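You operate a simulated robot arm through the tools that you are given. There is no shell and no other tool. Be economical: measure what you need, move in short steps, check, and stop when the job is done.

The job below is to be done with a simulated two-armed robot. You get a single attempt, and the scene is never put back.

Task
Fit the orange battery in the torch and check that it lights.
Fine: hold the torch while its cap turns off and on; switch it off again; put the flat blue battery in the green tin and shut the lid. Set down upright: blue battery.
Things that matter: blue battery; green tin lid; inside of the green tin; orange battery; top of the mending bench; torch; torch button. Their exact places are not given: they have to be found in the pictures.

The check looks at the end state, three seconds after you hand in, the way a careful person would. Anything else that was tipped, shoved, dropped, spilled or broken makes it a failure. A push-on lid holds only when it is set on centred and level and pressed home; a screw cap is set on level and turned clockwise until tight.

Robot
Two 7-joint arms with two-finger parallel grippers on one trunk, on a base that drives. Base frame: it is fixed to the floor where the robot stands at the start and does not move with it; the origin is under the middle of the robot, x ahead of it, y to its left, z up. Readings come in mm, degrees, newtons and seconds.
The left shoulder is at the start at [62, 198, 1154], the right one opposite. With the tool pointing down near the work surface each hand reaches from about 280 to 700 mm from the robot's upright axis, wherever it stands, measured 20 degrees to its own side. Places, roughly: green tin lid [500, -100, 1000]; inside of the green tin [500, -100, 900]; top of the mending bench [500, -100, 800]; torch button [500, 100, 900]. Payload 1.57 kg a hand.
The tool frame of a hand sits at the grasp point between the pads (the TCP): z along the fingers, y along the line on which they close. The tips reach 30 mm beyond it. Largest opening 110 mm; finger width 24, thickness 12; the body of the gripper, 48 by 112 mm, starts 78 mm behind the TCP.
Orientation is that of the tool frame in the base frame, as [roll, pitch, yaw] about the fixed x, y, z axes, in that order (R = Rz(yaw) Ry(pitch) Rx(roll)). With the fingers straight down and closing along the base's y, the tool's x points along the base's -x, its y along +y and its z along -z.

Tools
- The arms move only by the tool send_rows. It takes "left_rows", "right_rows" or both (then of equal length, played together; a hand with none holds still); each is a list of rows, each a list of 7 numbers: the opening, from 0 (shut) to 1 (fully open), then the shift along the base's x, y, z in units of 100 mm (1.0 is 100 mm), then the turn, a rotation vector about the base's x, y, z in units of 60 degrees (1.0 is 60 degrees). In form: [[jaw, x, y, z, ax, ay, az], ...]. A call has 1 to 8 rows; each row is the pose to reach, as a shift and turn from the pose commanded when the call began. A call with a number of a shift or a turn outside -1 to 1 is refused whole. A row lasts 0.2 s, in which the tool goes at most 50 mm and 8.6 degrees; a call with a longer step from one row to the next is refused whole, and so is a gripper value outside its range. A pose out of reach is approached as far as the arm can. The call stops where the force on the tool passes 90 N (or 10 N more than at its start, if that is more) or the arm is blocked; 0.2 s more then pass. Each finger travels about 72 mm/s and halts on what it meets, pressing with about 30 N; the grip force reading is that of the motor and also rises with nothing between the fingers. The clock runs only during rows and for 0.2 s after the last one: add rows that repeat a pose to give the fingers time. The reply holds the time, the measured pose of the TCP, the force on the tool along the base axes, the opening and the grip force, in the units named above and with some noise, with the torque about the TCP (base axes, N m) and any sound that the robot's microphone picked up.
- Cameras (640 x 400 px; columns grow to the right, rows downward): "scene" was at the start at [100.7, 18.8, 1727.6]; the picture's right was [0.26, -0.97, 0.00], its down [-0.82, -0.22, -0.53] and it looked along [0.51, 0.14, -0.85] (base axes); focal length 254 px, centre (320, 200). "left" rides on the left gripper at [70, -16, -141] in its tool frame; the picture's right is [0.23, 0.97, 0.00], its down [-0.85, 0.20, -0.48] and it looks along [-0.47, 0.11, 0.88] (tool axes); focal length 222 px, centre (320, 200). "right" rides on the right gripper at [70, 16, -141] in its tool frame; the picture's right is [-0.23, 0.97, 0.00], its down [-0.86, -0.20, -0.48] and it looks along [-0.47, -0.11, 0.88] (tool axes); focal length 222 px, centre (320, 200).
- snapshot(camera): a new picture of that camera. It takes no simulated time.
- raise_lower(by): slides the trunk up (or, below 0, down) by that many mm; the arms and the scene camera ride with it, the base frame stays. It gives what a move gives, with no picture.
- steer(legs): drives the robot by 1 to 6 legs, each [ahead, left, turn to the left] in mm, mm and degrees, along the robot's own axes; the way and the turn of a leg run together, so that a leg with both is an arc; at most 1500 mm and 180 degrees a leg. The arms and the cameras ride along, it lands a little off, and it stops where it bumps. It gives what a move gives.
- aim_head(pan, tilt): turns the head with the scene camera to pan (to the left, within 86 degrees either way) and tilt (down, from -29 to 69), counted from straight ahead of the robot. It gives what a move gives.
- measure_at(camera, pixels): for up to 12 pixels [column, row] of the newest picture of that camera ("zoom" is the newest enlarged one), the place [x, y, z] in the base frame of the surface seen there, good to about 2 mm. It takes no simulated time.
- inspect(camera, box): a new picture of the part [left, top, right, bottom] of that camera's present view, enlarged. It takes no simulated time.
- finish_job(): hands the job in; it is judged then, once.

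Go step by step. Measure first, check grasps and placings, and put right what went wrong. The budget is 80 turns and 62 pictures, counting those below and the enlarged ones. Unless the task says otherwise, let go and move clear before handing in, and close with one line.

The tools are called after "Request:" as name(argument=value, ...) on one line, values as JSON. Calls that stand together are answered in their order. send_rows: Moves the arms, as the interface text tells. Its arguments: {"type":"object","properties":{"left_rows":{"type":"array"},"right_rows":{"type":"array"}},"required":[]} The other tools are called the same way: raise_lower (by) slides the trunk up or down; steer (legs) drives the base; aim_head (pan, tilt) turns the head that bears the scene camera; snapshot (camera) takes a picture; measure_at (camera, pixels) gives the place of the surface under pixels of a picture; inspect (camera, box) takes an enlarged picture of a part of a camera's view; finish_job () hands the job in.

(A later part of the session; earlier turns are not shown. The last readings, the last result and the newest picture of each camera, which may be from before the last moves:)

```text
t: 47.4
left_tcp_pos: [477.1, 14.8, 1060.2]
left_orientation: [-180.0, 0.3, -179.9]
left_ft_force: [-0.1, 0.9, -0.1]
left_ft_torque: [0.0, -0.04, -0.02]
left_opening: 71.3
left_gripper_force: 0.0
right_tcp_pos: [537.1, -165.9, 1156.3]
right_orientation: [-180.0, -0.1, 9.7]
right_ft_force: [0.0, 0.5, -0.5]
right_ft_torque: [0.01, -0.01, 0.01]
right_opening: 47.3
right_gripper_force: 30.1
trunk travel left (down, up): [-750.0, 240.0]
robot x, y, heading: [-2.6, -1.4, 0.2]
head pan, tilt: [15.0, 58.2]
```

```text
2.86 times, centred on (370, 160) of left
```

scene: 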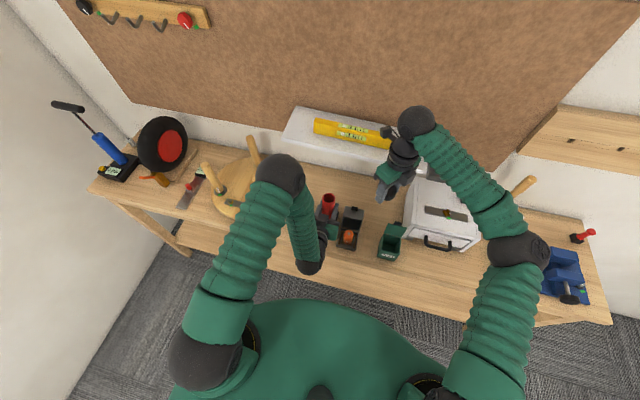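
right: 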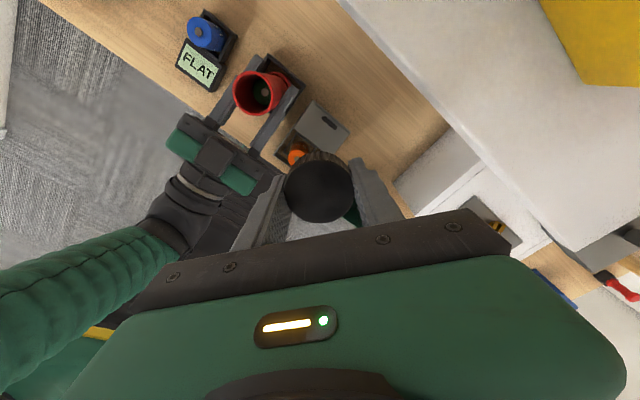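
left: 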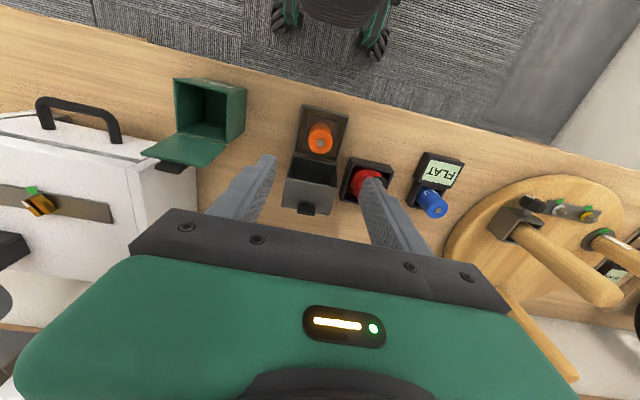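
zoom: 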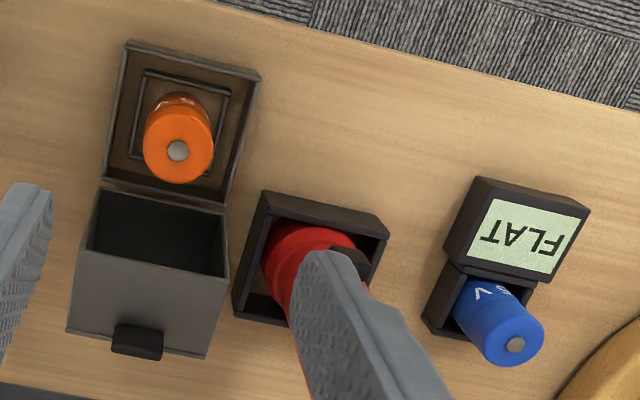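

Orange centre is (477,16), top z 911. I'll descend to z≈914 and grip.

Request:
send_rows(left_rows=[[0.65, 0, 0.01, -0.25, 0, 0, 0], [0.65, 0, 0.01, -0.5, 0, 0, 0], [0.65, 0, 0.01, -0.75, 0, 0, 0], [0.65, 0, 0.01, -1, 0, 0, 0]])

Request:
send_rows(left_rows=[[0.65, 0, 0, -0.2, 0, 0, 0], [0.65, 0, 0, -0.46, 0, 0, 0], [0.5, 0, 0, -0.46, 0, 0, 0], [0.4, 0, 0, -0.46, 0, 0, 0], [0.3, 0, 0, -0.46, 0, 0, 0], [0.2, 0, 0, -0.46, 0, 0, 0], [0.2, 0, 0, -0.46, 0, 0, 0]])

Request:
snapshot(camera="left")

```text
t: 48.4
left_tcp_pos: [479.3, 12.9, 959.9]
left_orientation: [-180.0, 0.1, -180.0]
left_ft_force: [-0.6, -0.2, 0.0]
left_ft_torque: [-0.04, 0.03, 0.02]
left_opening: 71.4
left_gripper_force: 0.0
right_tcp_pos: [538.8, -166.0, 1156.8]
right_orientation: [-179.9, 0.0, 9.6]
right_ft_force: [0.3, 1.3, -1.0]
right_ft_torque: [0.0, 0.03, 0.01]
right_opening: 47.3
right_gripper_force: 29.3
trunk travel left (down, up): [-750.0, 240.0]
robot x, y, heading: [3.8, 3.0, 0.2]
head pan, tilt: [15.0, 58.2]
```

```text
t: 50.0
left_tcp_pos: [477.2, 14.9, 915.4]
left_orientation: [-180.0, 0.1, -180.0]
left_ft_force: [0.7, 0.6, -0.4]
left_ft_torque: [0.03, 0.03, -0.01]
left_opening: 31.6
left_gripper_force: 30.1
right_tcp_pos: [538.3, -166.2, 1155.6]
right_orientation: [-180.0, 0.0, 9.6]
right_ft_force: [0.6, -0.5, 0.2]
right_ft_torque: [-0.04, -0.02, 0.01]
right_opening: 47.0
right_gripper_force: 30.1
trunk travel left (down, up): [-750.0, 240.0]
robot x, y, heading: [2.3, -1.6, -0.1]
head pan, tilt: [15.0, 58.2]
```

```text
37 pictures are left
```

left: 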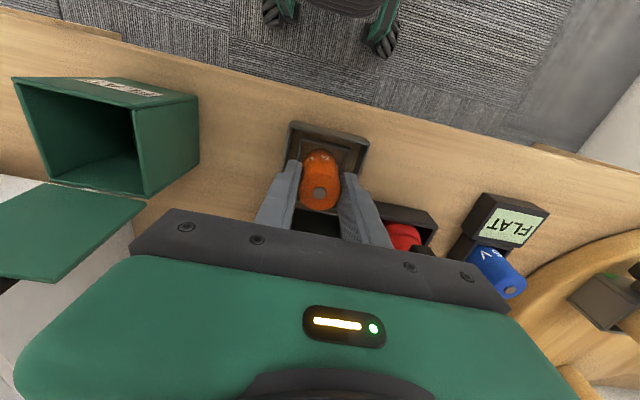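

Orange battery gripped (31.6 mm). I'll lift it clear above rim height and look at the torch mouth.

Request:
send_rows(left_rows=[[0.2, 0, 0, 0.1, 0, 0, 0], [0.2, 0, 0, 0.3, 0, 0, 0], [0.2, 0, 0, 0.6, 0, 0, 0], [0.2, 0, 0, 1, 0, 0, 0]])

Request:
send_rows(left_rows=[[0.2, 0, 0, 0.3, 0, 0, 0], [0.2, 0, 0, 0.6, 0, 0, 0], [0.2, 0, 0, 0.8, 0, 0, 0], [0.2, 0, 0, 0.8, 0, 0, 0]])

Request:
snapshot(camera="left")

Request:
inspect(camera="scene", box=[270, 150, 430, 250])

```text
t: 51.0
left_tcp_pos: [476.2, 15.4, 1013.6]
left_orientation: [180.0, 0.2, 179.9]
left_ft_force: [0.0, 0.8, -1.1]
left_ft_torque: [0.01, 0.01, 0.0]
left_opening: 31.6
left_gripper_force: 30.0
right_tcp_pos: [539.2, -166.2, 1155.6]
right_orientation: [-180.0, 0.0, 9.6]
right_ft_force: [0.1, 0.3, 1.0]
right_ft_torque: [-0.01, -0.01, -0.01]
right_opening: 47.2
right_gripper_force: 30.0
trunk travel left (down, up): [-750.0, 240.0]
robot x, y, heading: [-0.1, 2.1, 0.2]
head pan, tilt: [15.0, 58.2]
```

```text
t: 52.0
left_tcp_pos: [476.9, 14.6, 1094.6]
left_orientation: [179.9, 0.0, 179.9]
left_ft_force: [-0.3, 0.3, -1.1]
left_ft_torque: [-0.02, 0.04, 0.01]
left_opening: 31.5
left_gripper_force: 29.8
right_tcp_pos: [539.4, -167.2, 1155.9]
right_orientation: [-179.9, 0.2, 9.6]
right_ft_force: [0.3, -0.4, -0.6]
right_ft_torque: [0.0, 0.01, 0.02]
right_opening: 47.1
right_gripper_force: 30.4
trunk travel left (down, up): [-750.0, 240.0]
robot x, y, heading: [1.8, 0.4, -0.1]
head pan, tilt: [15.0, 58.2]
```

```text
36 pictures are left
```

left: 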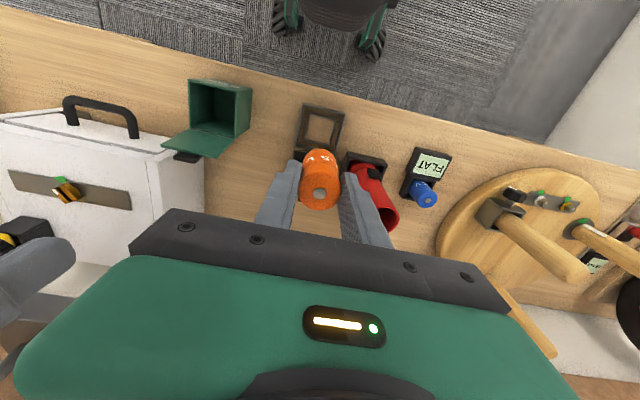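

```text
4.00 times, centred on (350, 200) of scene
```

zoom: 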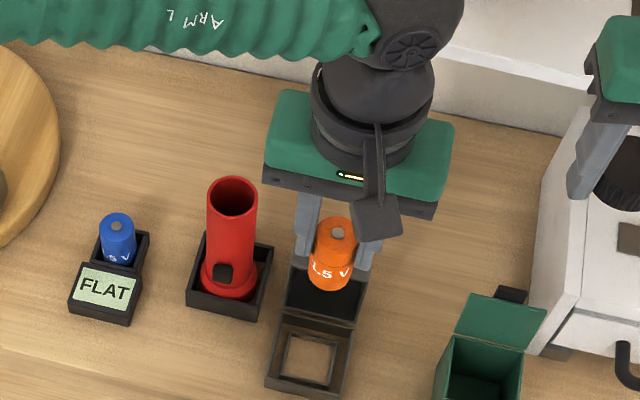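

The torch mouth is visible at (232,196) in the zoom. I'll measure its rim and the battery.

Request:
measure_at(camera="zoom", pixels=[[209, 198], [255, 199], [232, 216], [232, 217], [222, 214], [244, 214], [232, 178], [234, 179], [338, 233], [330, 222], [345, 222], [330, 285]])

```text
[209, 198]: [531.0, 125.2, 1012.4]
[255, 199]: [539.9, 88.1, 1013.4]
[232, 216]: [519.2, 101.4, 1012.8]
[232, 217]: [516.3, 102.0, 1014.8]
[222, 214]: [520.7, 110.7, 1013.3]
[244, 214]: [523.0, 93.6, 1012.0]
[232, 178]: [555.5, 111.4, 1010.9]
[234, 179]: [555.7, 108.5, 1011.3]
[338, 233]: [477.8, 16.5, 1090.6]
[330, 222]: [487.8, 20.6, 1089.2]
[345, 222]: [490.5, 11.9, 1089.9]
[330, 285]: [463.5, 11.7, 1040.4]
```

Rim centre ≈ (537,106.3), rim z 1012, battery (477.8,16.5). I'll shift +59/+90 mm and check the alignment before lowering.

Request:
send_rows(left_rows=[[0.2, 0.12, 0.18, 0, 0, 0, 0], [0.2, 0.28, 0.4, 0, 0, 0, 0], [0.2, 0.44, 0.65, 0, 0, 0, 0], [0.2, 0.59, 0.9, 0, 0, 0, 0], [0.2, 0.59, 0.9, 0, 0, 0, 0], [0.2, 0.59, 0.9, -0.1, 0, 0, 0], [0.2, 0.59, 0.9, -0.1, 0, 0, 0]])

Request:
inspect(camera="scene", box=[270, 150, 398, 230])

Request:
inspect(camera="left", box=[240, 90, 400, 250])

```text
t: 53.6
left_tcp_pos: [534.7, 107.4, 1083.5]
left_orientation: [-180.0, 0.0, 180.0]
left_ft_force: [-0.5, 0.8, -1.1]
left_ft_torque: [0.01, 0.0, -0.01]
left_opening: 31.7
left_gripper_force: 29.9
right_tcp_pos: [538.2, -165.6, 1157.0]
right_orientation: [-180.0, 0.0, 9.6]
right_ft_force: [0.5, -0.4, 0.4]
right_ft_torque: [0.0, -0.05, 0.04]
right_opening: 47.4
right_gripper_force: 30.1
trunk travel left (down, up): [-750.0, 240.0]
robot x, y, heading: [0.2, -1.6, -0.1]
head pan, tilt: [15.0, 58.2]
```

```text
5.00 times, centred on (334, 190) of scene
```

zoom: 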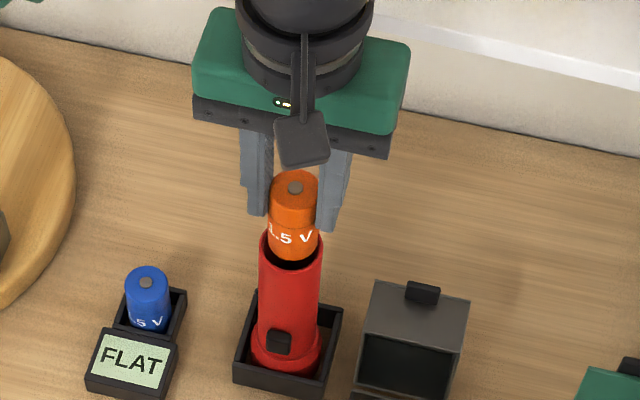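

```text
2.50 times, centred on (320, 170) of left
```

zoom: 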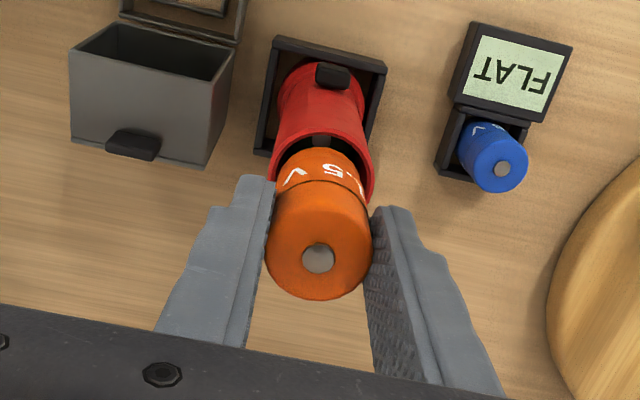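

Alignment looks good from both views. I'll lower slowly and watch the force.

Request:
send_rows(left_rows=[[0.2, 0, 0, -0.06, 0, 0, 0], [0.2, 0, 0, -0.12, 0, 0, 0], [0.2, 0, 0, -0.17, 0, 0, 0], [0.2, 0, 0, -0.22, 0, 0, 0], [0.2, 0, 0, -0.22, 0, 0, 0]])

Request:
inspect(camera="scene", box=[270, 150, 398, 230])

```text
t: 54.8
left_tcp_pos: [535.8, 105.6, 1062.3]
left_orientation: [-180.0, 0.2, -180.0]
left_ft_force: [-0.8, -0.2, -0.9]
left_ft_torque: [0.01, 0.01, -0.03]
left_opening: 31.8
left_gripper_force: 29.8
right_tcp_pos: [536.5, -165.3, 1157.8]
right_orientation: [-180.0, -0.1, 9.6]
right_ft_force: [-0.5, -0.1, -0.2]
right_ft_torque: [0.0, 0.0, 0.0]
right_opening: 47.1
right_gripper_force: 29.6
trunk travel left (down, up): [-750.0, 240.0]
robot x, y, heading: [0.3, 0.9, -0.1]
head pan, tilt: [15.0, 58.2]
```

```text
5.00 times, centred on (334, 190) of scene
```

zoom: 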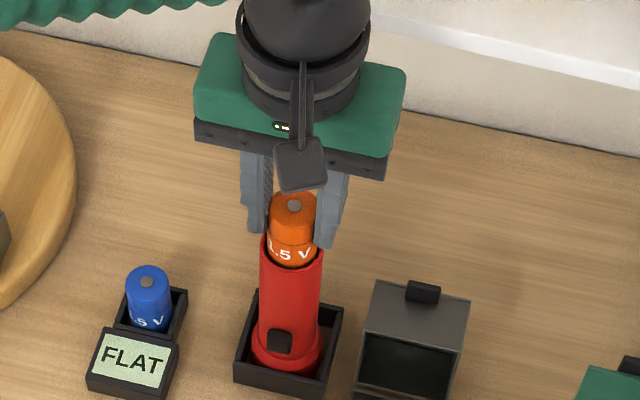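

It is entering with no contact force. I'll lower 12 mm more and release.

Request:
send_rows(left_rows=[[0.2, 0, 0, -0.06, 0, 0, 0], [0.2, 0, 0, -0.13, 0, 0, 0], [0.2, 0, 0, -0.13, 0, 0, 0], [0.32, 0, 0, -0.13, 0, 0, 0], [0.45, 0, 0, -0.13, 0, 0, 0], [0.6, 0, 0, -0.13, 0, 0, 0], [0.6, 0, 0, -0.13, 0, 0, 0]])

Request:
inspect(camera="scene", box=[270, 150, 398, 230])

```text
t: 56.4
left_tcp_pos: [535.8, 105.7, 1048.3]
left_orientation: [180.0, 0.1, 180.0]
left_ft_force: [0.3, -0.3, 1.6]
left_ft_torque: [-0.01, 0.01, 0.03]
left_opening: 65.7
left_gripper_force: 0.1
right_tcp_pos: [539.1, -165.9, 1156.9]
right_orientation: [-179.9, 0.0, 9.7]
right_ft_force: [0.7, -0.7, 0.4]
right_ft_torque: [-0.02, 0.04, 0.0]
right_opening: 47.1
right_gripper_force: 30.1
trunk travel left (down, up): [-750.0, 240.0]
robot x, y, heading: [-0.8, 1.3, 0.1]
head pan, tilt: [15.0, 58.2]
```

```text
5.00 times, centred on (334, 190) of scene
```

zoom: 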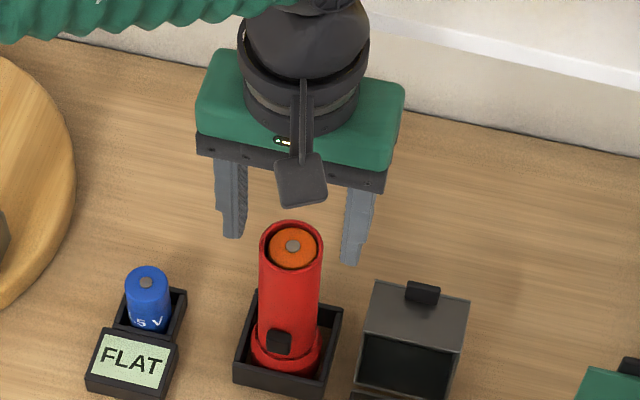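

Battery dropped in and sits just below the rim with its terminal up. Now I'll bring the left hand back to the level grip on the torch body.

Request:
send_rows(left_rows=[[0.65, 0, 0, 0.3, 0, -0.08, 0], [0.65, 0.02, 0, 0.4, 0, -0.21, 0], [0.65, 0.04, 0, 0.4, 0, -0.34, 0], [0.65, 0.04, 0, 0.4, 0, -0.47, 0], [0.65, 0.04, 0, 0.4, 0, -0.6, 0], [0.65, 0.04, 0, 0.4, 0, -0.73, 0], [0.65, 0.04, 0, 0.4, 0, -0.86, 0], [0.65, 0.04, 0, 0.4, 0, -0.99, 0]])

Request:
send_rows(left_rows=[[0.65, 0, 0, -0.05, 0, -0.1, 0], [0.65, 0, 0, -0.1, 0, -0.18, 0], [0.65, 0, 0, -0.1, 0, -0.18, 0]])

Request:
snapshot(camera="left")

```text
t: 58.2
left_tcp_pos: [538.8, 106.2, 1087.3]
left_orientation: [-180.0, 59.6, -180.0]
left_ft_force: [0.0, -0.2, 0.0]
left_ft_torque: [0.05, 0.01, -0.01]
left_opening: 71.2
left_gripper_force: 0.2
right_tcp_pos: [539.5, -166.2, 1156.1]
right_orientation: [-179.9, 0.0, 9.6]
right_ft_force: [0.2, 0.1, -0.5]
right_ft_torque: [-0.02, -0.02, 0.0]
right_opening: 47.0
right_gripper_force: 30.5
trunk travel left (down, up): [-750.0, 240.0]
robot x, y, heading: [1.5, -1.5, 0.0]
head pan, tilt: [15.0, 58.2]
```

```text
t: 59.0
left_tcp_pos: [540.0, 105.7, 1078.2]
left_orientation: [179.9, 70.4, 180.0]
left_ft_force: [-0.5, -0.2, 0.6]
left_ft_torque: [0.01, -0.03, 0.02]
left_opening: 71.3
left_gripper_force: 0.0
right_tcp_pos: [538.9, -166.5, 1156.8]
right_orientation: [-179.8, -0.1, 9.6]
right_ft_force: [0.3, 0.0, 0.4]
right_ft_torque: [-0.01, 0.0, -0.01]
right_opening: 47.2
right_gripper_force: 30.0
trunk travel left (down, up): [-750.0, 240.0]
robot x, y, heading: [-2.2, 0.9, 0.1]
head pan, tilt: [15.0, 58.2]
```

```text
30 pictures are left
```

left: 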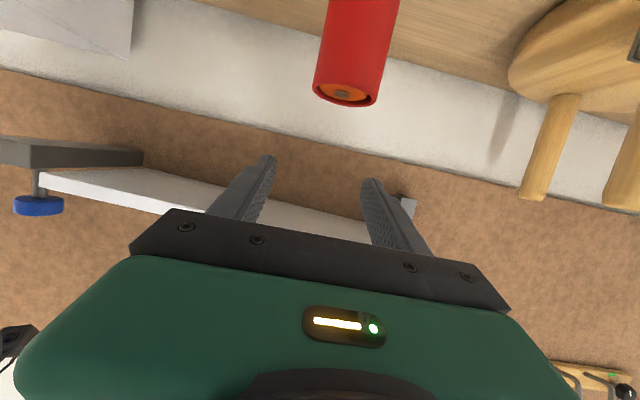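

In position above the torch. I'll lower the left hand and grip, and start bringing the right hand with the cap back.

Request:
send_rows(left_rows=[[0.65, 0, 0, -0.25, 0, 0, 0], [0.65, 0, 0, -0.5, 0, 0, 0], [0.65, 0, 0, -0.75, 0, 0, 0], [0.65, 0, 0, -0.95, 0, 0, 0], [0.65, 0, 0, -0.95, 0, 0, 0]])

Request:
send_rows(left_rows=[[0.65, 0, 0, -0.2, 0, 0, 0], [0.65, 0, 0, -0.34, 0, 0, 0], [0.5, 0, 0, -0.34, 0, 0, 0], [0.4, 0, 0, -0.34, 0, 0, 0], [0.3, 0, 0, -0.34, 0, 0, 0], [0.25, 0, 0, -0.34, 0, 0, 0], [0.25, 0, 0, -0.34, 0, 0, 0], [0.25, 0, 0, -0.34, 0, 0, 0]], right_rows=[[0.3, 0, 0.15, 0, 0, 0, 0], [0.3, 0, 0.3, 0, 0, 0, 0.12], [0.3, 0, 0.45, 0, 0, 0, 0.24], [0.3, 0, 0.6, 0, 0, 0, 0.36], [0.3, 0, 0.8, 0, 0, 0, 0.48], [0.3, 0, 1, 0, 0, 0, 0.6], [0.3, 0, 1, 0, 0, 0, 0.66], [0.3, 0, 1, 0, 0, 0, 0.66]])

Request:
send_rows(right_rows=[[0.3, 0, 0.25, 0, 0, 0, 0], [0.3, 0, 0.5, 0, 0, 0, 0], [0.3, 0, 0.75, -0.1, 0, 0, 0], [0.3, 0, 0.9, -0.2, 0, 0, 0], [0.3, 0, 1, -0.3, 0, 0, 0], [0.3, 0, 1, -0.3, 0, 0, 0]])

```text
t: 60.2
left_tcp_pos: [539.9, 105.5, 982.6]
left_orientation: [179.9, 70.4, 179.9]
left_ft_force: [-0.7, -0.2, -0.4]
left_ft_torque: [0.02, -0.02, 0.03]
left_opening: 71.4
left_gripper_force: 0.1
right_tcp_pos: [539.1, -166.7, 1156.1]
right_orientation: [-179.9, -0.1, 9.6]
right_ft_force: [0.5, 0.1, -0.5]
right_ft_torque: [0.0, 0.01, -0.01]
right_opening: 47.2
right_gripper_force: 29.8
trunk travel left (down, up): [-750.0, 240.0]
robot x, y, heading: [-0.8, 2.8, 0.4]
head pan, tilt: [15.0, 58.2]
```

```text
t: 62.0
left_tcp_pos: [541.1, 106.3, 948.2]
left_orientation: [-180.0, 70.3, -180.0]
left_ft_force: [0.6, 0.2, -0.2]
left_ft_torque: [-0.01, -0.12, 0.04]
left_opening: 41.0
left_gripper_force: 29.9
right_tcp_pos: [538.6, -67.4, 1158.3]
right_orientation: [179.9, -0.1, 49.0]
right_ft_force: [0.8, -0.2, 0.2]
right_ft_torque: [-0.05, 0.01, 0.03]
right_opening: 47.4
right_gripper_force: 30.6
trunk travel left (down, up): [-750.0, 240.0]
robot x, y, heading: [-0.7, 2.0, -0.3]
head pan, tilt: [15.0, 58.2]
```

```text
t: 63.4
left_tcp_pos: [541.4, 105.2, 949.1]
left_orientation: [-180.0, 70.2, 179.9]
left_ft_force: [-0.7, -0.6, -0.3]
left_ft_torque: [-0.11, -0.02, -0.02]
left_opening: 40.5
left_gripper_force: 29.3
right_tcp_pos: [540.4, 34.4, 1128.2]
right_orientation: [-179.9, -0.1, 49.1]
right_ft_force: [0.9, -0.3, -0.1]
right_ft_torque: [-0.02, 0.02, -0.03]
right_opening: 47.2
right_gripper_force: 30.2
trunk travel left (down, up): [-750.0, 240.0]
robot x, y, heading: [2.2, 0.3, 0.1]
head pan, tilt: [15.0, 58.2]
```

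Left holds the torch again at the same place. The cap came free at right TCP (539.3,106.0,1022), so I'll return there and stop just above.

Request:
send_rows(right_rows=[[0.3, -0.01, 0.2, 0, 0, 0, 0.04], [0.3, -0.01, 0.45, 0, 0, 0, 0.04], [0.3, -0.01, 0.716, 0, 0, 0, 0.04], [0.3, -0.01, 0.716, -0.3, 0, 0, 0.04], [0.3, -0.01, 0.716, -0.6, 0, 0, 0.04], [0.3, -0.01, 0.716, -0.9, 0, 0, 0.04], [0.3, -0.01, 0.716, -0.98, 0, 0, 0.04], [0.3, -0.01, 0.716, -0.98, 0, 0, 0.04]])

Request:
snapshot(camera="right")

```text
t: 65.2
left_tcp_pos: [540.4, 107.0, 949.4]
left_orientation: [-179.9, 70.3, -179.9]
left_ft_force: [-0.1, 0.8, 0.2]
left_ft_torque: [0.15, -0.02, 0.03]
left_opening: 40.7
left_gripper_force: 30.6
right_tcp_pos: [537.3, 105.1, 1028.8]
right_orientation: [-179.9, 0.1, 51.6]
right_ft_force: [0.2, -0.1, 0.5]
right_ft_torque: [-0.01, -0.03, -0.02]
right_opening: 47.2
right_gripper_force: 30.4
trunk travel left (down, up): [-750.0, 240.0]
robot x, y, heading: [-0.4, -3.6, 0.1]
head pan, tilt: [15.0, 58.2]
```

```text
29 pictures are left
```

right: 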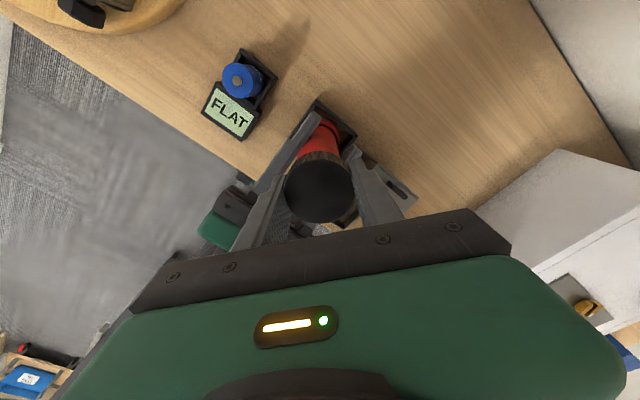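

Cap is aligned just above the tube. I'll lower until light contact.

Request:
send_rows(right_rows=[[0.3, 0.005, 0.005, -0.02, 0, 0, 0], [0.3, 0.005, 0.005, -0.04, 0, 0, 0], [0.3, 0.005, 0.005, -0.06, 0, 0, 0], [0.3, 0.005, 0.005, -0.07, 0, 0, 0]])

```text
t: 66.2
left_tcp_pos: [539.2, 106.7, 949.6]
left_orientation: [180.0, 70.3, 179.9]
left_ft_force: [4.3, 6.0, -9.6]
left_ft_torque: [0.15, -0.39, -0.13]
left_opening: 40.8
left_gripper_force: 30.1
right_tcp_pos: [537.8, 107.1, 1022.9]
right_orientation: [179.9, -0.1, 51.4]
right_ft_force: [-1.9, -3.1, 30.3]
right_ft_torque: [0.03, 0.69, 0.07]
right_opening: 48.5
right_gripper_force: 29.5
trunk travel left (down, up): [-750.0, 240.0]
robot x, y, heading: [1.2, 0.8, -0.1]
head pan, tilt: [15.0, 58.2]
```

Contact at z≈1022 (30 N). I'll ease off slightly and turn clockwise with a gentle lowering.

Request:
send_rows(right_rows=[[0.3, 0, -0.005, 0.01, 0, 0, -0.12], [0.3, 0, -0.005, 0.01, 0, 0, -0.26], [0.3, 0, -0.005, 0.01, 0, 0, -0.4], [0.3, 0, -0.005, 0.005, 0, 0, -0.54], [0.3, 0, -0.005, 0.005, 0, 0, -0.68], [0.3, 0, -0.005, 0, 0, 0, -0.82], [0.3, 0, -0.005, 0, 0, 0, -0.96]])

Request:
inspect(camera="right", box=[240, 80, 400, 240])

```text
t: 67.8
left_tcp_pos: [540.8, 105.8, 950.4]
left_orientation: [179.9, 70.3, 180.0]
left_ft_force: [3.0, -0.8, 7.7]
left_ft_torque: [-0.52, 0.3, 0.04]
left_opening: 40.8
left_gripper_force: 29.2
right_tcp_pos: [538.1, 105.6, 1020.9]
right_orientation: [-180.0, 0.0, -6.3]
right_ft_force: [-1.2, -3.9, -0.7]
right_ft_torque: [-0.03, -0.02, 0.01]
right_opening: 48.3
right_gripper_force: 30.2
trunk travel left (down, up): [-750.0, 240.0]
robot x, y, heading: [-1.6, 1.8, 0.1]
head pan, tilt: [15.0, 58.2]
```

```text
2.50 times, centred on (320, 160) of right
```

zoom: 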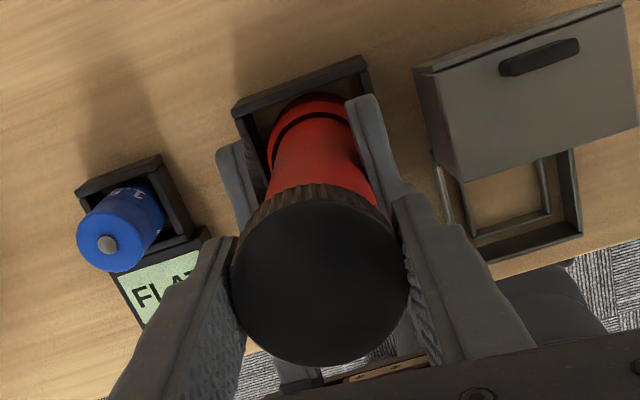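

The threads seem to have caught (force down to ~0, z 1020.9). I'll continue clockwise 110° more.

Request:
send_rows(right_rows=[[0.3, 0, 0, 0, 0, 0, -0.14], [0.3, 0, 0, 0, 0, 0, -0.28], [0.3, 0, 0, -0.005, 0, 0, -0.42], [0.3, 0, 0, -0.005, 0, 0, -0.56], [0.3, 0, 0, -0.005, 0, 0, -0.7], [0.3, 0, 0, -0.01, 0, 0, -0.84], [0.3, 0, 0, -0.01, 0, 0, -0.98]])

Request:
send_rows(right_rows=[[0.3, 0, 0, 0, 0, 0, -0.14], [0.3, 0, 0, 0, 0, 0, -0.28], [0.3, 0, 0, -0.005, 0, 0, -0.42], [0.3, 0, 0, -0.005, 0, 0, -0.56], [0.3, 0, 0, -0.005, 0, 0, -0.7], [0.3, 0, 0, -0.01, 0, 0, -0.84]])

```text
t: 69.4
left_tcp_pos: [539.7, 105.8, 949.9]
left_orientation: [179.9, 70.5, -180.0]
left_ft_force: [7.0, 1.8, 9.9]
left_ft_torque: [-0.33, 0.36, -0.04]
left_opening: 40.9
left_gripper_force: 29.7
right_tcp_pos: [537.7, 105.1, 1020.1]
right_orientation: [180.0, -0.1, -65.1]
right_ft_force: [-4.5, -4.2, -0.2]
right_ft_torque: [-0.11, 0.06, 0.04]
right_opening: 48.1
right_gripper_force: 30.6
trunk travel left (down, up): [-750.0, 240.0]
robot x, y, heading: [0.6, 4.8, -0.1]
head pan, tilt: [15.0, 58.2]
```

```text
t: 70.8
left_tcp_pos: [541.1, 106.0, 949.7]
left_orientation: [-179.9, 70.5, -179.9]
left_ft_force: [7.0, -0.1, 10.2]
left_ft_torque: [0.08, 0.16, -0.11]
left_opening: 40.7
left_gripper_force: 29.9
right_tcp_pos: [537.7, 105.9, 1019.7]
right_orientation: [180.0, 0.0, -115.4]
right_ft_force: [-2.6, -1.0, -0.5]
right_ft_torque: [0.03, 0.03, 0.03]
right_opening: 47.7
right_gripper_force: 30.0
trunk travel left (down, up): [-750.0, 240.0]
robot x, y, heading: [-1.5, 0.2, -0.1]
head pan, tilt: [15.0, 58.2]
```

167° clockwise done and not yet tight. I'll open, wind forward, regrip and continue.

Request:
send_rows(right_rows=[[0.5, 0, 0, 0, 0, 0, 0], [0.7, 0, 0, 0, 0, 0, 0], [0.7, 0, 0, 0, 0, 0, 0.14], [0.7, 0, 0, 0, 0, 0, 0.28], [0.7, 0, 0, 0, 0, 0, 0.42], [0.7, 0, 0, 0, 0, 0, 0.56], [0.7, 0, 0, 0, 0, 0, 0.7], [0.7, 0, 0, 0, 0, 0, 0.84]])

Request:
inspect(camera="right", box=[240, 80, 400, 240])

Request:
send_rows(right_rows=[[0.7, 0, 0, 0, 0, 0, 0.14], [0.7, 0, 0, 0, 0, 0, 0.28], [0.7, 0, 0, 0, 0, 0, 0.42], [0.7, 0, 0, 0, 0, 0, 0.56], [0.7, 0, 0, 0, 0, 0, 0.7], [0.7, 0, 0, 0, 0, 0, 0.84], [0.7, 0, 0, 0, 0, 0, 0.98]])

Request:
send_rows(right_rows=[[0.7, 0, 0, 0, 0, 0, 0.14], [0.7, 0, 0, 0, 0, 0, 0.28], [0.7, 0, 0, 0, 0, 0, 0.42], [0.7, 0, 0, 0, 0, 0, 0.56], [0.7, 0, 0, 0, 0, 0, 0.7], [0.7, 0, 0, 0, 0, 0, 0.84]])

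```text
t: 72.6
left_tcp_pos: [540.1, 106.1, 949.6]
left_orientation: [-179.9, 70.3, 180.0]
left_ft_force: [4.0, -0.7, 12.3]
left_ft_torque: [-0.06, 0.04, 0.01]
left_opening: 40.8
left_gripper_force: 30.2
right_tcp_pos: [537.1, 106.5, 1019.2]
right_orientation: [-179.9, -0.2, -64.7]
right_ft_force: [-0.5, -0.3, 0.0]
right_ft_torque: [-0.02, 0.0, 0.0]
right_opening: 77.4
right_gripper_force: 0.2
trunk travel left (down, up): [-750.0, 240.0]
robot x, y, heading: [0.4, 4.0, -0.0]
head pan, tilt: [15.0, 58.2]
```

```text
2.50 times, centred on (320, 160) of right
```

zoom: 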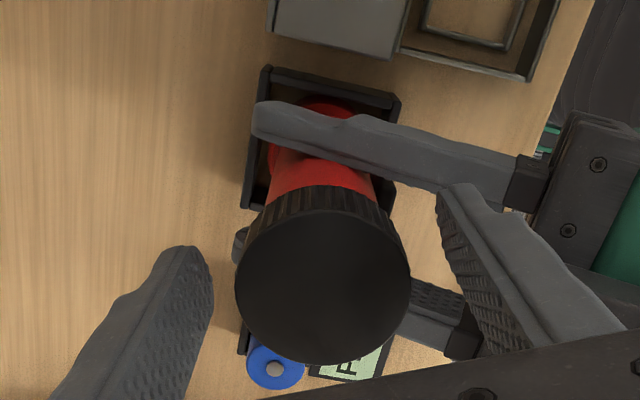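

```text
t: 74.2
left_tcp_pos: [540.0, 106.7, 949.5]
left_orientation: [180.0, 70.3, -180.0]
left_ft_force: [3.2, -0.7, 11.2]
left_ft_torque: [-0.03, 0.12, 0.01]
left_opening: 40.6
left_gripper_force: 29.8
right_tcp_pos: [538.5, 106.3, 1020.0]
right_orientation: [-180.0, 0.0, -5.9]
right_ft_force: [-0.3, 1.0, 0.5]
right_ft_torque: [0.01, -0.02, -0.01]
right_opening: 76.9
right_gripper_force: 0.1
trunk travel left (down, up): [-750.0, 240.0]
robot x, y, heading: [0.5, -2.5, -0.0]
head pan, tilt: [15.0, 58.2]
```

```text
t: 75.6
left_tcp_pos: [539.1, 105.4, 949.1]
left_orientation: [179.8, 70.3, 179.9]
left_ft_force: [2.9, -0.3, 9.5]
left_ft_torque: [0.06, 0.15, -0.06]
left_opening: 40.7
left_gripper_force: 30.0
right_tcp_pos: [538.6, 105.2, 1019.5]
right_orientation: [-179.9, -0.1, 44.5]
right_ft_force: [0.7, 0.1, 0.5]
right_ft_torque: [-0.02, 0.02, 0.0]
right_opening: 77.2
right_gripper_force: 0.1
trunk travel left (down, up): [-750.0, 240.0]
robot x, y, heading: [0.4, 0.9, 0.1]
head pan, tilt: [15.0, 58.2]
```

The cap sits level. Gripping again and turning clockwise until it tightens.

Request:
send_rows(right_rows=[[0.55, 0, 0, -0.01, 0, 0, 0], [0.4, 0, 0, -0.01, 0, 0, 0], [0.3, 0, 0, -0.01, 0, 0, 0], [0.3, 0, 0, -0.01, 0, 0, 0], [0.3, 0, 0, -0.01, 0, 0, 0]])

Request:
send_rows(right_rows=[[0.3, 0, 0, 0, 0, 0, -0.14], [0.3, 0, 0, 0, 0, 0, -0.28], [0.3, 0, 0, 0, 0, 0, -0.42], [0.3, 0, 0, 0, 0, 0, -0.56], [0.3, 0, 0, 0, 0, 0, -0.7], [0.3, 0, 0, 0, 0, 0, -0.84]])

Request:
send_rows(right_rows=[[0.3, 0, 0, 0, 0, 0, -0.14], [0.3, 0, 0, 0, 0, 0, -0.28], [0.3, 0, 0, 0, 0, 0, -0.42], [0.3, 0, 0, 0, 0, 0, -0.56], [0.3, 0, 0, 0, 0, 0, -0.7], [0.3, 0, 0, 0, 0, 0, -0.84]])

```text
t: 76.8
left_tcp_pos: [539.5, 105.7, 949.5]
left_orientation: [-179.8, 70.3, -180.0]
left_ft_force: [6.6, -2.7, 7.1]
left_ft_torque: [0.29, 0.77, -0.01]
left_opening: 40.4
left_gripper_force: 29.5
right_tcp_pos: [537.4, 105.7, 1018.7]
right_orientation: [-179.9, -0.1, 44.3]
right_ft_force: [-6.0, 2.4, 2.2]
right_ft_torque: [-0.14, -0.11, -0.01]
right_opening: 49.4
right_gripper_force: 29.9
trunk travel left (down, up): [-750.0, 240.0]
robot x, y, heading: [1.6, -2.1, 0.0]
head pan, tilt: [15.0, 58.2]
```

```text
t: 78.2
left_tcp_pos: [539.2, 106.1, 949.8]
left_orientation: [179.9, 70.4, 179.9]
left_ft_force: [8.3, 0.2, 4.7]
left_ft_torque: [-0.23, 0.64, -0.01]
left_opening: 40.5
left_gripper_force: 30.1
right_tcp_pos: [539.3, 104.7, 1019.3]
right_orientation: [-180.0, 0.0, -6.2]
right_ft_force: [-8.1, -1.6, 0.0]
right_ft_torque: [-0.05, 0.1, -0.01]
right_opening: 49.1
right_gripper_force: 30.1
trunk travel left (down, up): [-750.0, 240.0]
robot x, y, heading: [-2.8, -1.4, 0.0]
head pan, tilt: [15.0, 58.2]
```

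```text
t: 79.6
left_tcp_pos: [541.3, 106.2, 949.8]
left_orientation: [-179.9, 70.4, -180.0]
left_ft_force: [8.7, 1.4, 4.7]
left_ft_torque: [-0.33, 0.68, -0.02]
left_opening: 40.6
left_gripper_force: 29.8
right_tcp_pos: [538.3, 106.3, 1018.0]
right_orientation: [179.9, -0.1, -56.6]
right_ft_force: [-8.9, -4.5, -0.1]
right_ft_torque: [-0.04, 0.1, 0.01]
right_opening: 49.5
right_gripper_force: 29.9
trunk travel left (down, up): [-750.0, 240.0]
robot x, y, heading: [-1.0, -0.4, -0.1]
head pan, tilt: [15.0, 58.2]
```

Still no torque. I'll continue to -112° and zoom in on the cap.

Request:
send_rows(right_rows=[[0.3, 0, 0, 0, 0, 0, -0.14], [0.3, 0, 0, 0, 0, 0, -0.28], [0.3, 0, 0, 0, 0, 0, -0.42], [0.3, 0, 0, 0, 0, 0, -0.56], [0.3, 0, 0, 0, 0, 0, -0.7], [0.3, 0, 0, 0, 0, 0, -0.84], [0.3, 0, 0, 0, 0, 0, -0.95]])

Request:
snapshot(camera="right")

Request:
measure_at(camera="right", pixels=[[318, 195], [300, 185], [338, 185], [318, 210], [318, 170], [320, 140], [320, 155]])

```text
t: 81.2
left_tcp_pos: [540.0, 106.7, 949.1]
left_orientation: [-179.9, 70.4, -180.0]
left_ft_force: [17.0, 8.5, 3.0]
left_ft_torque: [-0.54, 0.72, -0.08]
left_opening: 41.0
left_gripper_force: 29.2
right_tcp_pos: [538.7, 106.8, 1018.1]
right_orientation: [179.9, -0.1, -113.5]
right_ft_force: [-16.5, -9.9, 0.4]
right_ft_torque: [-0.16, 0.29, 0.04]
right_opening: 49.4
right_gripper_force: 30.6
trunk travel left (down, up): [-750.0, 240.0]
robot x, y, heading: [-2.3, 0.6, 0.1]
head pan, tilt: [15.0, 58.2]
```

```text
26 pictures are left
```

right: 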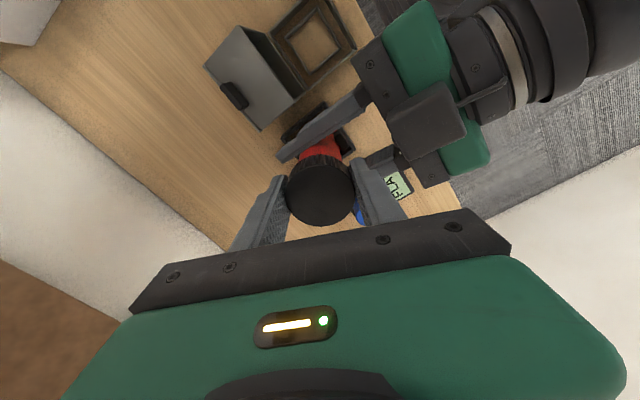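

```text
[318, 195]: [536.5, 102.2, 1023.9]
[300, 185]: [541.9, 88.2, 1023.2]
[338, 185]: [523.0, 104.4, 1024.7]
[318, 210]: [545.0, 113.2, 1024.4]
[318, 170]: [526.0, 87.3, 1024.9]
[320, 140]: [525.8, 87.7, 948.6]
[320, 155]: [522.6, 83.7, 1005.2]
```

The cap top reads z≈1024 and level, as at the start. The right hand keeps hold of the cap to steady the torch while the left opens, backs off, and readies to press the button with closed fingertips.

Request:
send_rows(left_rows=[[0.4, 0, 0, 0, 0, 0, 0], [0.55, 0, 0, 0, 0, 0, 0], [0.65, 0, 0, 0, 0, 0, 0], [0.65, -0.15, 0, 0, 0, 0.04, 0], [0.65, -0.3, 0, 0, 0, 0.08, 0], [0.65, -0.45, 0, 0, 0, 0.13, 0], [0.65, -0.6, 0, 0, 0, 0.18, 0], [0.65, -0.65, 0, 0, 0, 0.25, 0]])

Request:
send_rows(left_rows=[[0.65, -0.05, 0, 0.02, 0, 0.1, 0], [0.65, -0.1, 0, 0.02, 0, 0.16, 0], [0.65, -0.15, 0, 0.02, 0, 0.16, 0], [0.65, -0.15, 0, 0.02, 0, 0.16, 0]])

Request:
snapshot(camera="left")

```text
t: 83.0
left_tcp_pos: [475.5, 107.5, 950.4]
left_orientation: [-179.9, 55.4, -180.0]
left_ft_force: [-0.1, -0.1, -0.2]
left_ft_torque: [0.01, 0.02, 0.01]
left_opening: 71.3
left_gripper_force: 0.1
right_tcp_pos: [539.0, 106.1, 1018.0]
right_orientation: [-180.0, -0.2, -113.4]
right_ft_force: [1.1, 0.8, -1.7]
right_ft_torque: [0.12, -0.07, 0.0]
right_opening: 50.4
right_gripper_force: 30.0
trunk travel left (down, up): [-750.0, 240.0]
robot x, y, heading: [0.0, 3.5, 0.0]
head pan, tilt: [15.0, 58.2]
```

```text
t: 84.0
left_tcp_pos: [459.4, 108.8, 951.1]
left_orientation: [-179.9, 45.7, -179.9]
left_ft_force: [0.3, -0.7, -0.7]
left_ft_torque: [0.0, 0.01, -0.02]
left_opening: 71.5
left_gripper_force: 0.1
right_tcp_pos: [539.8, 107.2, 1018.8]
right_orientation: [179.9, -0.2, -113.3]
right_ft_force: [-0.3, -0.9, -1.2]
right_ft_torque: [0.04, 0.03, 0.0]
right_opening: 50.4
right_gripper_force: 30.2
trunk travel left (down, up): [-750.0, 240.0]
robot x, y, heading: [2.2, 0.3, 0.1]
head pan, tilt: [15.0, 58.2]
```

```text
25 pictures are left
```

left: 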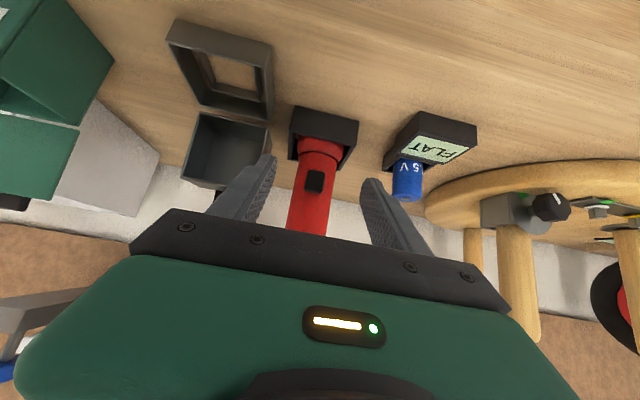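

Left is free and the torch hangs from the right grip. I'll measure the button at (315,182), close the left fingers and line up.

Request:
measure_at(camera="left", pixels=[[315, 182], [315, 175], [314, 190], [308, 182], [321, 181], [312, 205], [318, 160]])

Request:
send_rows(left_rows=[[0.5, 0, 0, 0, 0, 0, 0], [0.35, 0, 0, 0, 0, 0, 0], [0.2, 0, 0, 0, 0, 0, 0], [0.05, 0, 0, 0, 0, 0, 0], [0, 0, 0, 0, 0, 0, 0], [0, 0, 0, 0, 0, 0, 0]])

```text
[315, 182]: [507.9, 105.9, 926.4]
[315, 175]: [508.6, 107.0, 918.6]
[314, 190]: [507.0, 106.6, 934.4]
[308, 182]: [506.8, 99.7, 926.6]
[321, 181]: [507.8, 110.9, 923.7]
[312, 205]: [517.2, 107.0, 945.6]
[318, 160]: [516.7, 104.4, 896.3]
```

```text
t: 85.4
left_tcp_pos: [460.2, 107.0, 952.6]
left_orientation: [-179.9, 45.7, -179.8]
left_ft_force: [0.5, 0.3, 0.1]
left_ft_torque: [0.0, 0.02, 0.01]
left_opening: 0.0
left_gripper_force: 21.4
right_tcp_pos: [538.6, 106.4, 1018.3]
right_orientation: [-179.9, -0.2, -113.4]
right_ft_force: [-0.4, 0.3, -0.4]
right_ft_torque: [-0.03, 0.0, 0.01]
right_opening: 50.6
right_gripper_force: 29.6
trunk travel left (down, up): [-750.0, 240.0]
robot x, y, heading: [-3.8, -2.1, 0.0]
head pan, tilt: [15.0, 58.2]
```

Button face centre is (507.5,106,926). I'll lower so the tip corner is at z 926 and press in +x in small steps, then back off.

Request:
send_rows(left_rows=[[0, 0, -0.01, -0.13, 0, 0, 0], [0, 0.12, -0.01, -0.13, 0, 0, 0], [0, 0.17, -0.01, -0.13, 0, 0, 0], [0, 0.2, -0.01, -0.13, 0, 0, 0], [0, 0.22, -0.01, -0.13, 0, 0, 0], [0, 0.22, -0.01, -0.13, 0, 0, 0]])

```text
t: 86.8
left_tcp_pos: [481.7, 105.1, 939.3]
left_orientation: [-179.9, 45.7, -179.9]
left_ft_force: [-2.6, -0.2, 0.4]
left_ft_torque: [-0.02, -0.04, 0.03]
left_opening: 0.0
left_gripper_force: 21.3
right_tcp_pos: [539.2, 107.7, 1018.7]
right_orientation: [-180.0, -0.3, -113.4]
right_ft_force: [1.2, -1.1, -1.0]
right_ft_torque: [0.03, -0.09, 0.0]
right_opening: 50.1
right_gripper_force: 30.2
trunk travel left (down, up): [-750.0, 240.0]
robot x, y, heading: [1.3, -2.0, 0.0]
head pan, tilt: [15.0, 58.2]
heard: click
```

A click was heard at 2.6 N. I'll back off 25 mm and look for light.

Request:
send_rows(left_rows=[[0, -0.1, 0, 0, 0, 0, 0], [0, -0.25, 0, 0, 0, 0, 0]])

Request:
inspect(camera="left", box=[200, 60, 440, 240])

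```text
t: 87.4
left_tcp_pos: [455.9, 107.3, 939.1]
left_orientation: [-179.9, 45.6, -179.9]
left_ft_force: [-0.8, -0.1, 0.9]
left_ft_torque: [0.04, 0.02, -0.02]
left_opening: 0.0
left_gripper_force: 21.2
right_tcp_pos: [539.8, 106.7, 1018.6]
right_orientation: [180.0, -0.2, -113.5]
right_ft_force: [1.1, -0.9, -1.1]
right_ft_torque: [0.04, -0.09, 0.0]
right_opening: 50.2
right_gripper_force: 29.9
trunk travel left (down, up): [-750.0, 240.0]
robot x, y, heading: [2.4, -2.6, 0.1]
head pan, tilt: [15.0, 58.2]
```

```text
2.22 times, centred on (320, 150) of left
```

zoom: 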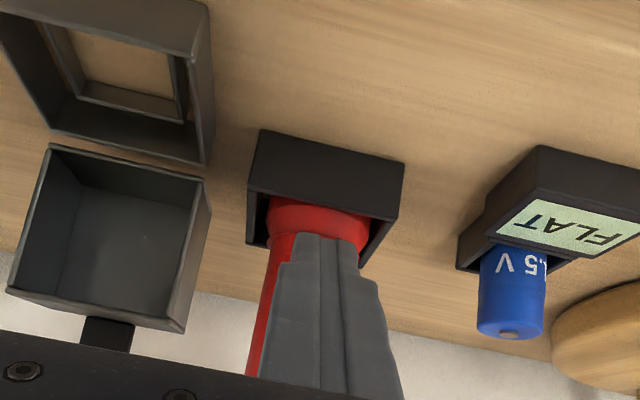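

No glow is visible from this side (the lens may face down into the tray). I'll check the torch base from the other cameras.

Request:
snapshot(camera="scene")

Request:
inspect(camera="right", box=[240, 80, 400, 240])

```text
23 pictures are left
```

scene: 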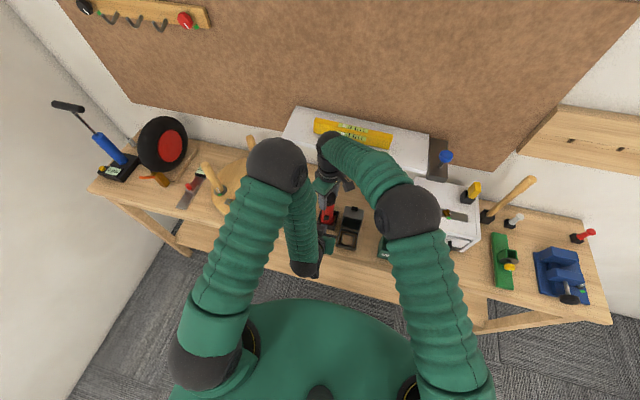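

```text
2.50 times, centred on (320, 160) of right
```

zoom: 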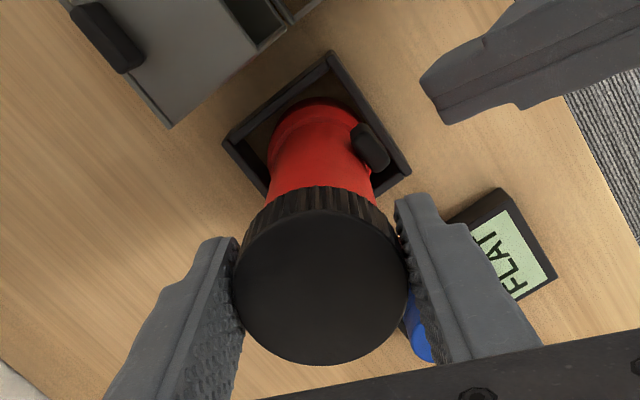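

No glow at the base yet. I'll lift the torch straight up ~45 mm with the right hand to see whether light falls on the tray.

Request:
send_rows(right_rows=[[0.3, 0, 0, 0.1, 0, 0, 0], [0.3, 0, 0, 0.25, 0, 0, 0], [0.3, 0, 0, 0.45, 0, 0, 0], [0.3, 0, 0, 0.45, 0, 0, 0]])

Request:
inspect(camera="left", box=[200, 60, 440, 240])

```text
t: 88.4
left_tcp_pos: [457.4, 107.4, 938.6]
left_orientation: [-179.9, 45.7, -179.9]
left_ft_force: [0.0, -0.5, 0.1]
left_ft_torque: [0.01, 0.0, 0.0]
left_opening: 0.1
left_gripper_force: 21.0
right_tcp_pos: [539.0, 107.3, 1063.1]
right_orientation: [180.0, -0.2, -113.3]
right_ft_force: [-0.2, -0.5, -4.6]
right_ft_torque: [0.04, 0.03, 0.01]
right_opening: 50.3
right_gripper_force: 29.7
trunk travel left (down, up): [-750.0, 240.0]
robot x, y, heading: [2.3, 0.5, -0.2]
head pan, tilt: [15.0, 58.2]
```

```text
2.22 times, centred on (320, 150) of left
```

zoom: 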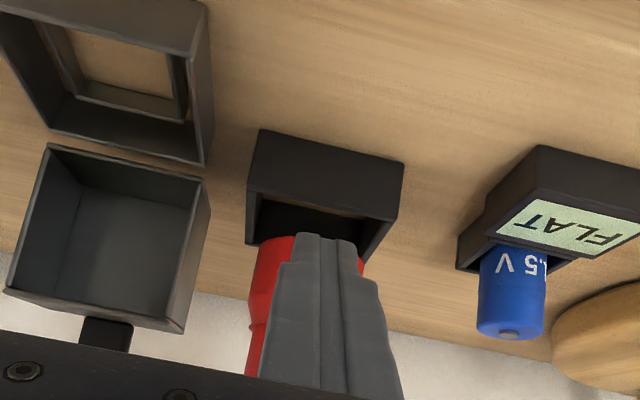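

The torch lifts with the cap (so the threads hold, weight ~4.6 N), but the lens isn't visible. I'll raise it and tilt its lens end toward the robot so the left camera can see it.

Request:
send_rows(right_rows=[[0.3, 0, 0, 0.25, 0, 0, 0], [0.3, 0, 0, 0.5, 0, 0, 0], [0.3, 0, 0, 0.75, 0, 0, 0], [0.3, 0, 0, 1, 0, 0, 0], [0.3, 0, 0, 1, 0, 0, 0]])

Request:
send_rows(right_rows=[[0.3, 0, 0, 0.25, 0, 0, 0], [0.3, 0, 0, 0.5, 0, 0.1, 0], [0.3, 0, 0, 0.6, 0, 0.2, 0], [0.3, 0, 0, 0.6, 0, 0.3, 0], [0.3, 0, 0, 0.6, 0, 0.4, 0], [0.3, 0, 0, 0.6, 0, 0.5, 0], [0.3, 0, 0, 0.6, 0, 0.5, 0]])

Request:
snapshot(camera="left")

```text
t: 89.6
left_tcp_pos: [456.0, 106.7, 939.2]
left_orientation: [-179.8, 45.8, -180.0]
left_ft_force: [0.0, -0.2, 0.1]
left_ft_torque: [-0.02, 0.03, 0.02]
left_opening: 0.1
left_gripper_force: 21.5
right_tcp_pos: [540.2, 105.9, 1163.9]
right_orientation: [-180.0, -0.3, -113.5]
right_ft_force: [-0.6, 0.1, -4.7]
right_ft_torque: [0.01, -0.02, 0.0]
right_opening: 50.3
right_gripper_force: 29.7
trunk travel left (down, up): [-750.0, 240.0]
robot x, y, heading: [-2.6, -2.1, -0.1]
head pan, tilt: [15.0, 58.2]
```

```text
t: 91.2
left_tcp_pos: [455.4, 106.3, 940.1]
left_orientation: [-179.9, 45.8, 180.0]
left_ft_force: [-0.2, 0.3, 1.1]
left_ft_torque: [0.0, 0.01, 0.02]
left_opening: 0.2
left_gripper_force: 20.9
right_tcp_pos: [479.7, 55.4, 1199.7]
right_orientation: [153.0, -11.2, -110.7]
right_ft_force: [-0.5, -0.7, -4.3]
right_ft_torque: [0.03, -0.22, 0.0]
right_opening: 50.5
right_gripper_force: 30.1
right hand out of reach, approached as far as the arm can: row 3, 4, 5, 6, 7
trunk travel left (down, up): [-750.0, 240.0]
robot x, y, heading: [-1.7, 1.2, 0.1]
head pan, tilt: [15.0, 58.2]
```

```text
20 pictures are left
```

left: 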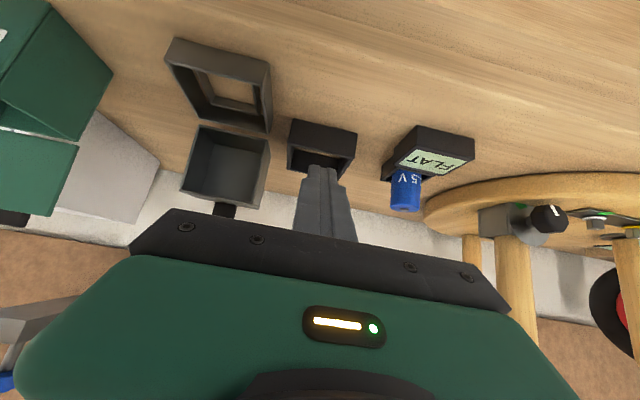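

Tilted toward the robot, the lens is hidden behind the left gripper. I'll bring the torch upright again and shift it right, then tilt its lens toward +y and view it with the left camera from that side.

Request:
send_rows(right_rows=[[0.3, 0, 0, 0, 0, -0.1, 0], [0.3, 0, 0, 0, 0, -0.2, 0], [0.3, 0, 0, -0.1, 0, -0.3, 0], [0.3, 0, 0, -0.3, 0, -0.4, 0], [0.3, 0, 0, -0.45, 0, -0.5, 0], [0.3, 0, 0, -0.6, 0, -0.5, 0], [0.3, 0, 0, -0.6, 0, -0.5, 0]])

Request:
send_rows(right_rows=[[0.3, 0, -0.2, 0, 0, 0, 0], [0.3, -0.1, -0.45, 0, 0, 0, 0], [0.3, -0.2, -0.7, 0, 0, 0, 0], [0.3, -0.3, -1, 0, 0, 0, 0], [0.3, -0.3, -1, 0, 0, 0, 0]])

```text
t: 92.8
left_tcp_pos: [456.8, 106.6, 938.2]
left_orientation: [-180.0, 45.6, -179.9]
left_ft_force: [-0.1, 0.0, -0.6]
left_ft_torque: [-0.01, -0.01, 0.02]
left_opening: 0.1
left_gripper_force: 20.9
right_tcp_pos: [481.2, 55.0, 1137.6]
right_orientation: [180.0, -0.2, -113.3]
right_ft_force: [-0.1, 0.2, -4.3]
right_ft_torque: [-0.03, 0.0, -0.03]
right_opening: 50.6
right_gripper_force: 30.3
trunk travel left (down, up): [-750.0, 240.0]
robot x, y, heading: [-0.0, -0.3, -0.0]
head pan, tilt: [15.0, 58.2]
```

```text
t: 94.0
left_tcp_pos: [457.6, 104.7, 939.1]
left_orientation: [179.9, 45.6, 180.0]
left_ft_force: [0.0, 0.1, 0.3]
left_ft_torque: [0.01, 0.0, 0.05]
left_opening: 0.0
left_gripper_force: 21.0
right_tcp_pos: [451.9, -44.9, 1139.6]
right_orientation: [180.0, -0.1, -113.3]
right_ft_force: [-0.5, -0.8, -4.1]
right_ft_torque: [0.01, 0.0, 0.03]
right_opening: 50.3
right_gripper_force: 30.3
trunk travel left (down, up): [-750.0, 240.0]
robot x, y, heading: [-1.2, 0.1, 0.3]
head pan, tilt: [15.0, 58.2]
```

Upright at (452,-45). I'll tilt the torch 58° about x (lens toward +y) while the left hand rises, moves left and turns fingers down.

Request:
send_rows(left_rows=[[0, 0, 0.1, 0.15, 0, 0.09, 0], [0, 0, 0.25, 0.3, 0, 0.19, 0], [0, 0, 0.4, 0.45, 0, 0.29, 0], [0, 0, 0.6, 0.6, 0, 0.39, 0], [0, 0, 0.8, 0.75, 0, 0.49, 0], [0, 0, 0.9, 0.9, 0, 0.59, 0], [0, 0, 1, 1, 0, 0.69, 0], [0, 0, 1, 1, 0, 0.76, 0]], right_rows=[[0.3, 0, 0, 0.05, 0.08, 0, 0], [0.3, 0, 0, 0.1, 0.2, 0, 0], [0.3, 0, 0, 0.15, 0.33, 0, 0], [0.3, 0, 0, 0.2, 0.46, 0, 0], [0.3, 0, 0, 0.2, 0.59, 0, 0], [0.3, 0, 0, 0.2, 0.72, 0, 0], [0.3, 0, 0, 0.2, 0.85, 0, 0], [0.3, 0, 0, 0.2, 0.97, 0, 0]])

```text
t: 95.8
left_tcp_pos: [458.4, 203.2, 1037.8]
left_orientation: [179.8, -0.1, 180.0]
left_ft_force: [-0.2, -0.5, 0.0]
left_ft_torque: [0.0, 0.03, 0.02]
left_opening: 0.0
left_gripper_force: 21.0
right_tcp_pos: [451.2, -46.7, 1158.4]
right_orientation: [147.1, 51.4, -129.6]
right_ft_force: [0.4, -0.7, -4.2]
right_ft_torque: [-0.28, -0.01, 0.01]
right_opening: 50.1
right_gripper_force: 30.1
trunk travel left (down, up): [-750.0, 240.0]
robot x, y, heading: [0.3, -2.4, 0.3]
head pan, tilt: [15.0, 58.2]
```

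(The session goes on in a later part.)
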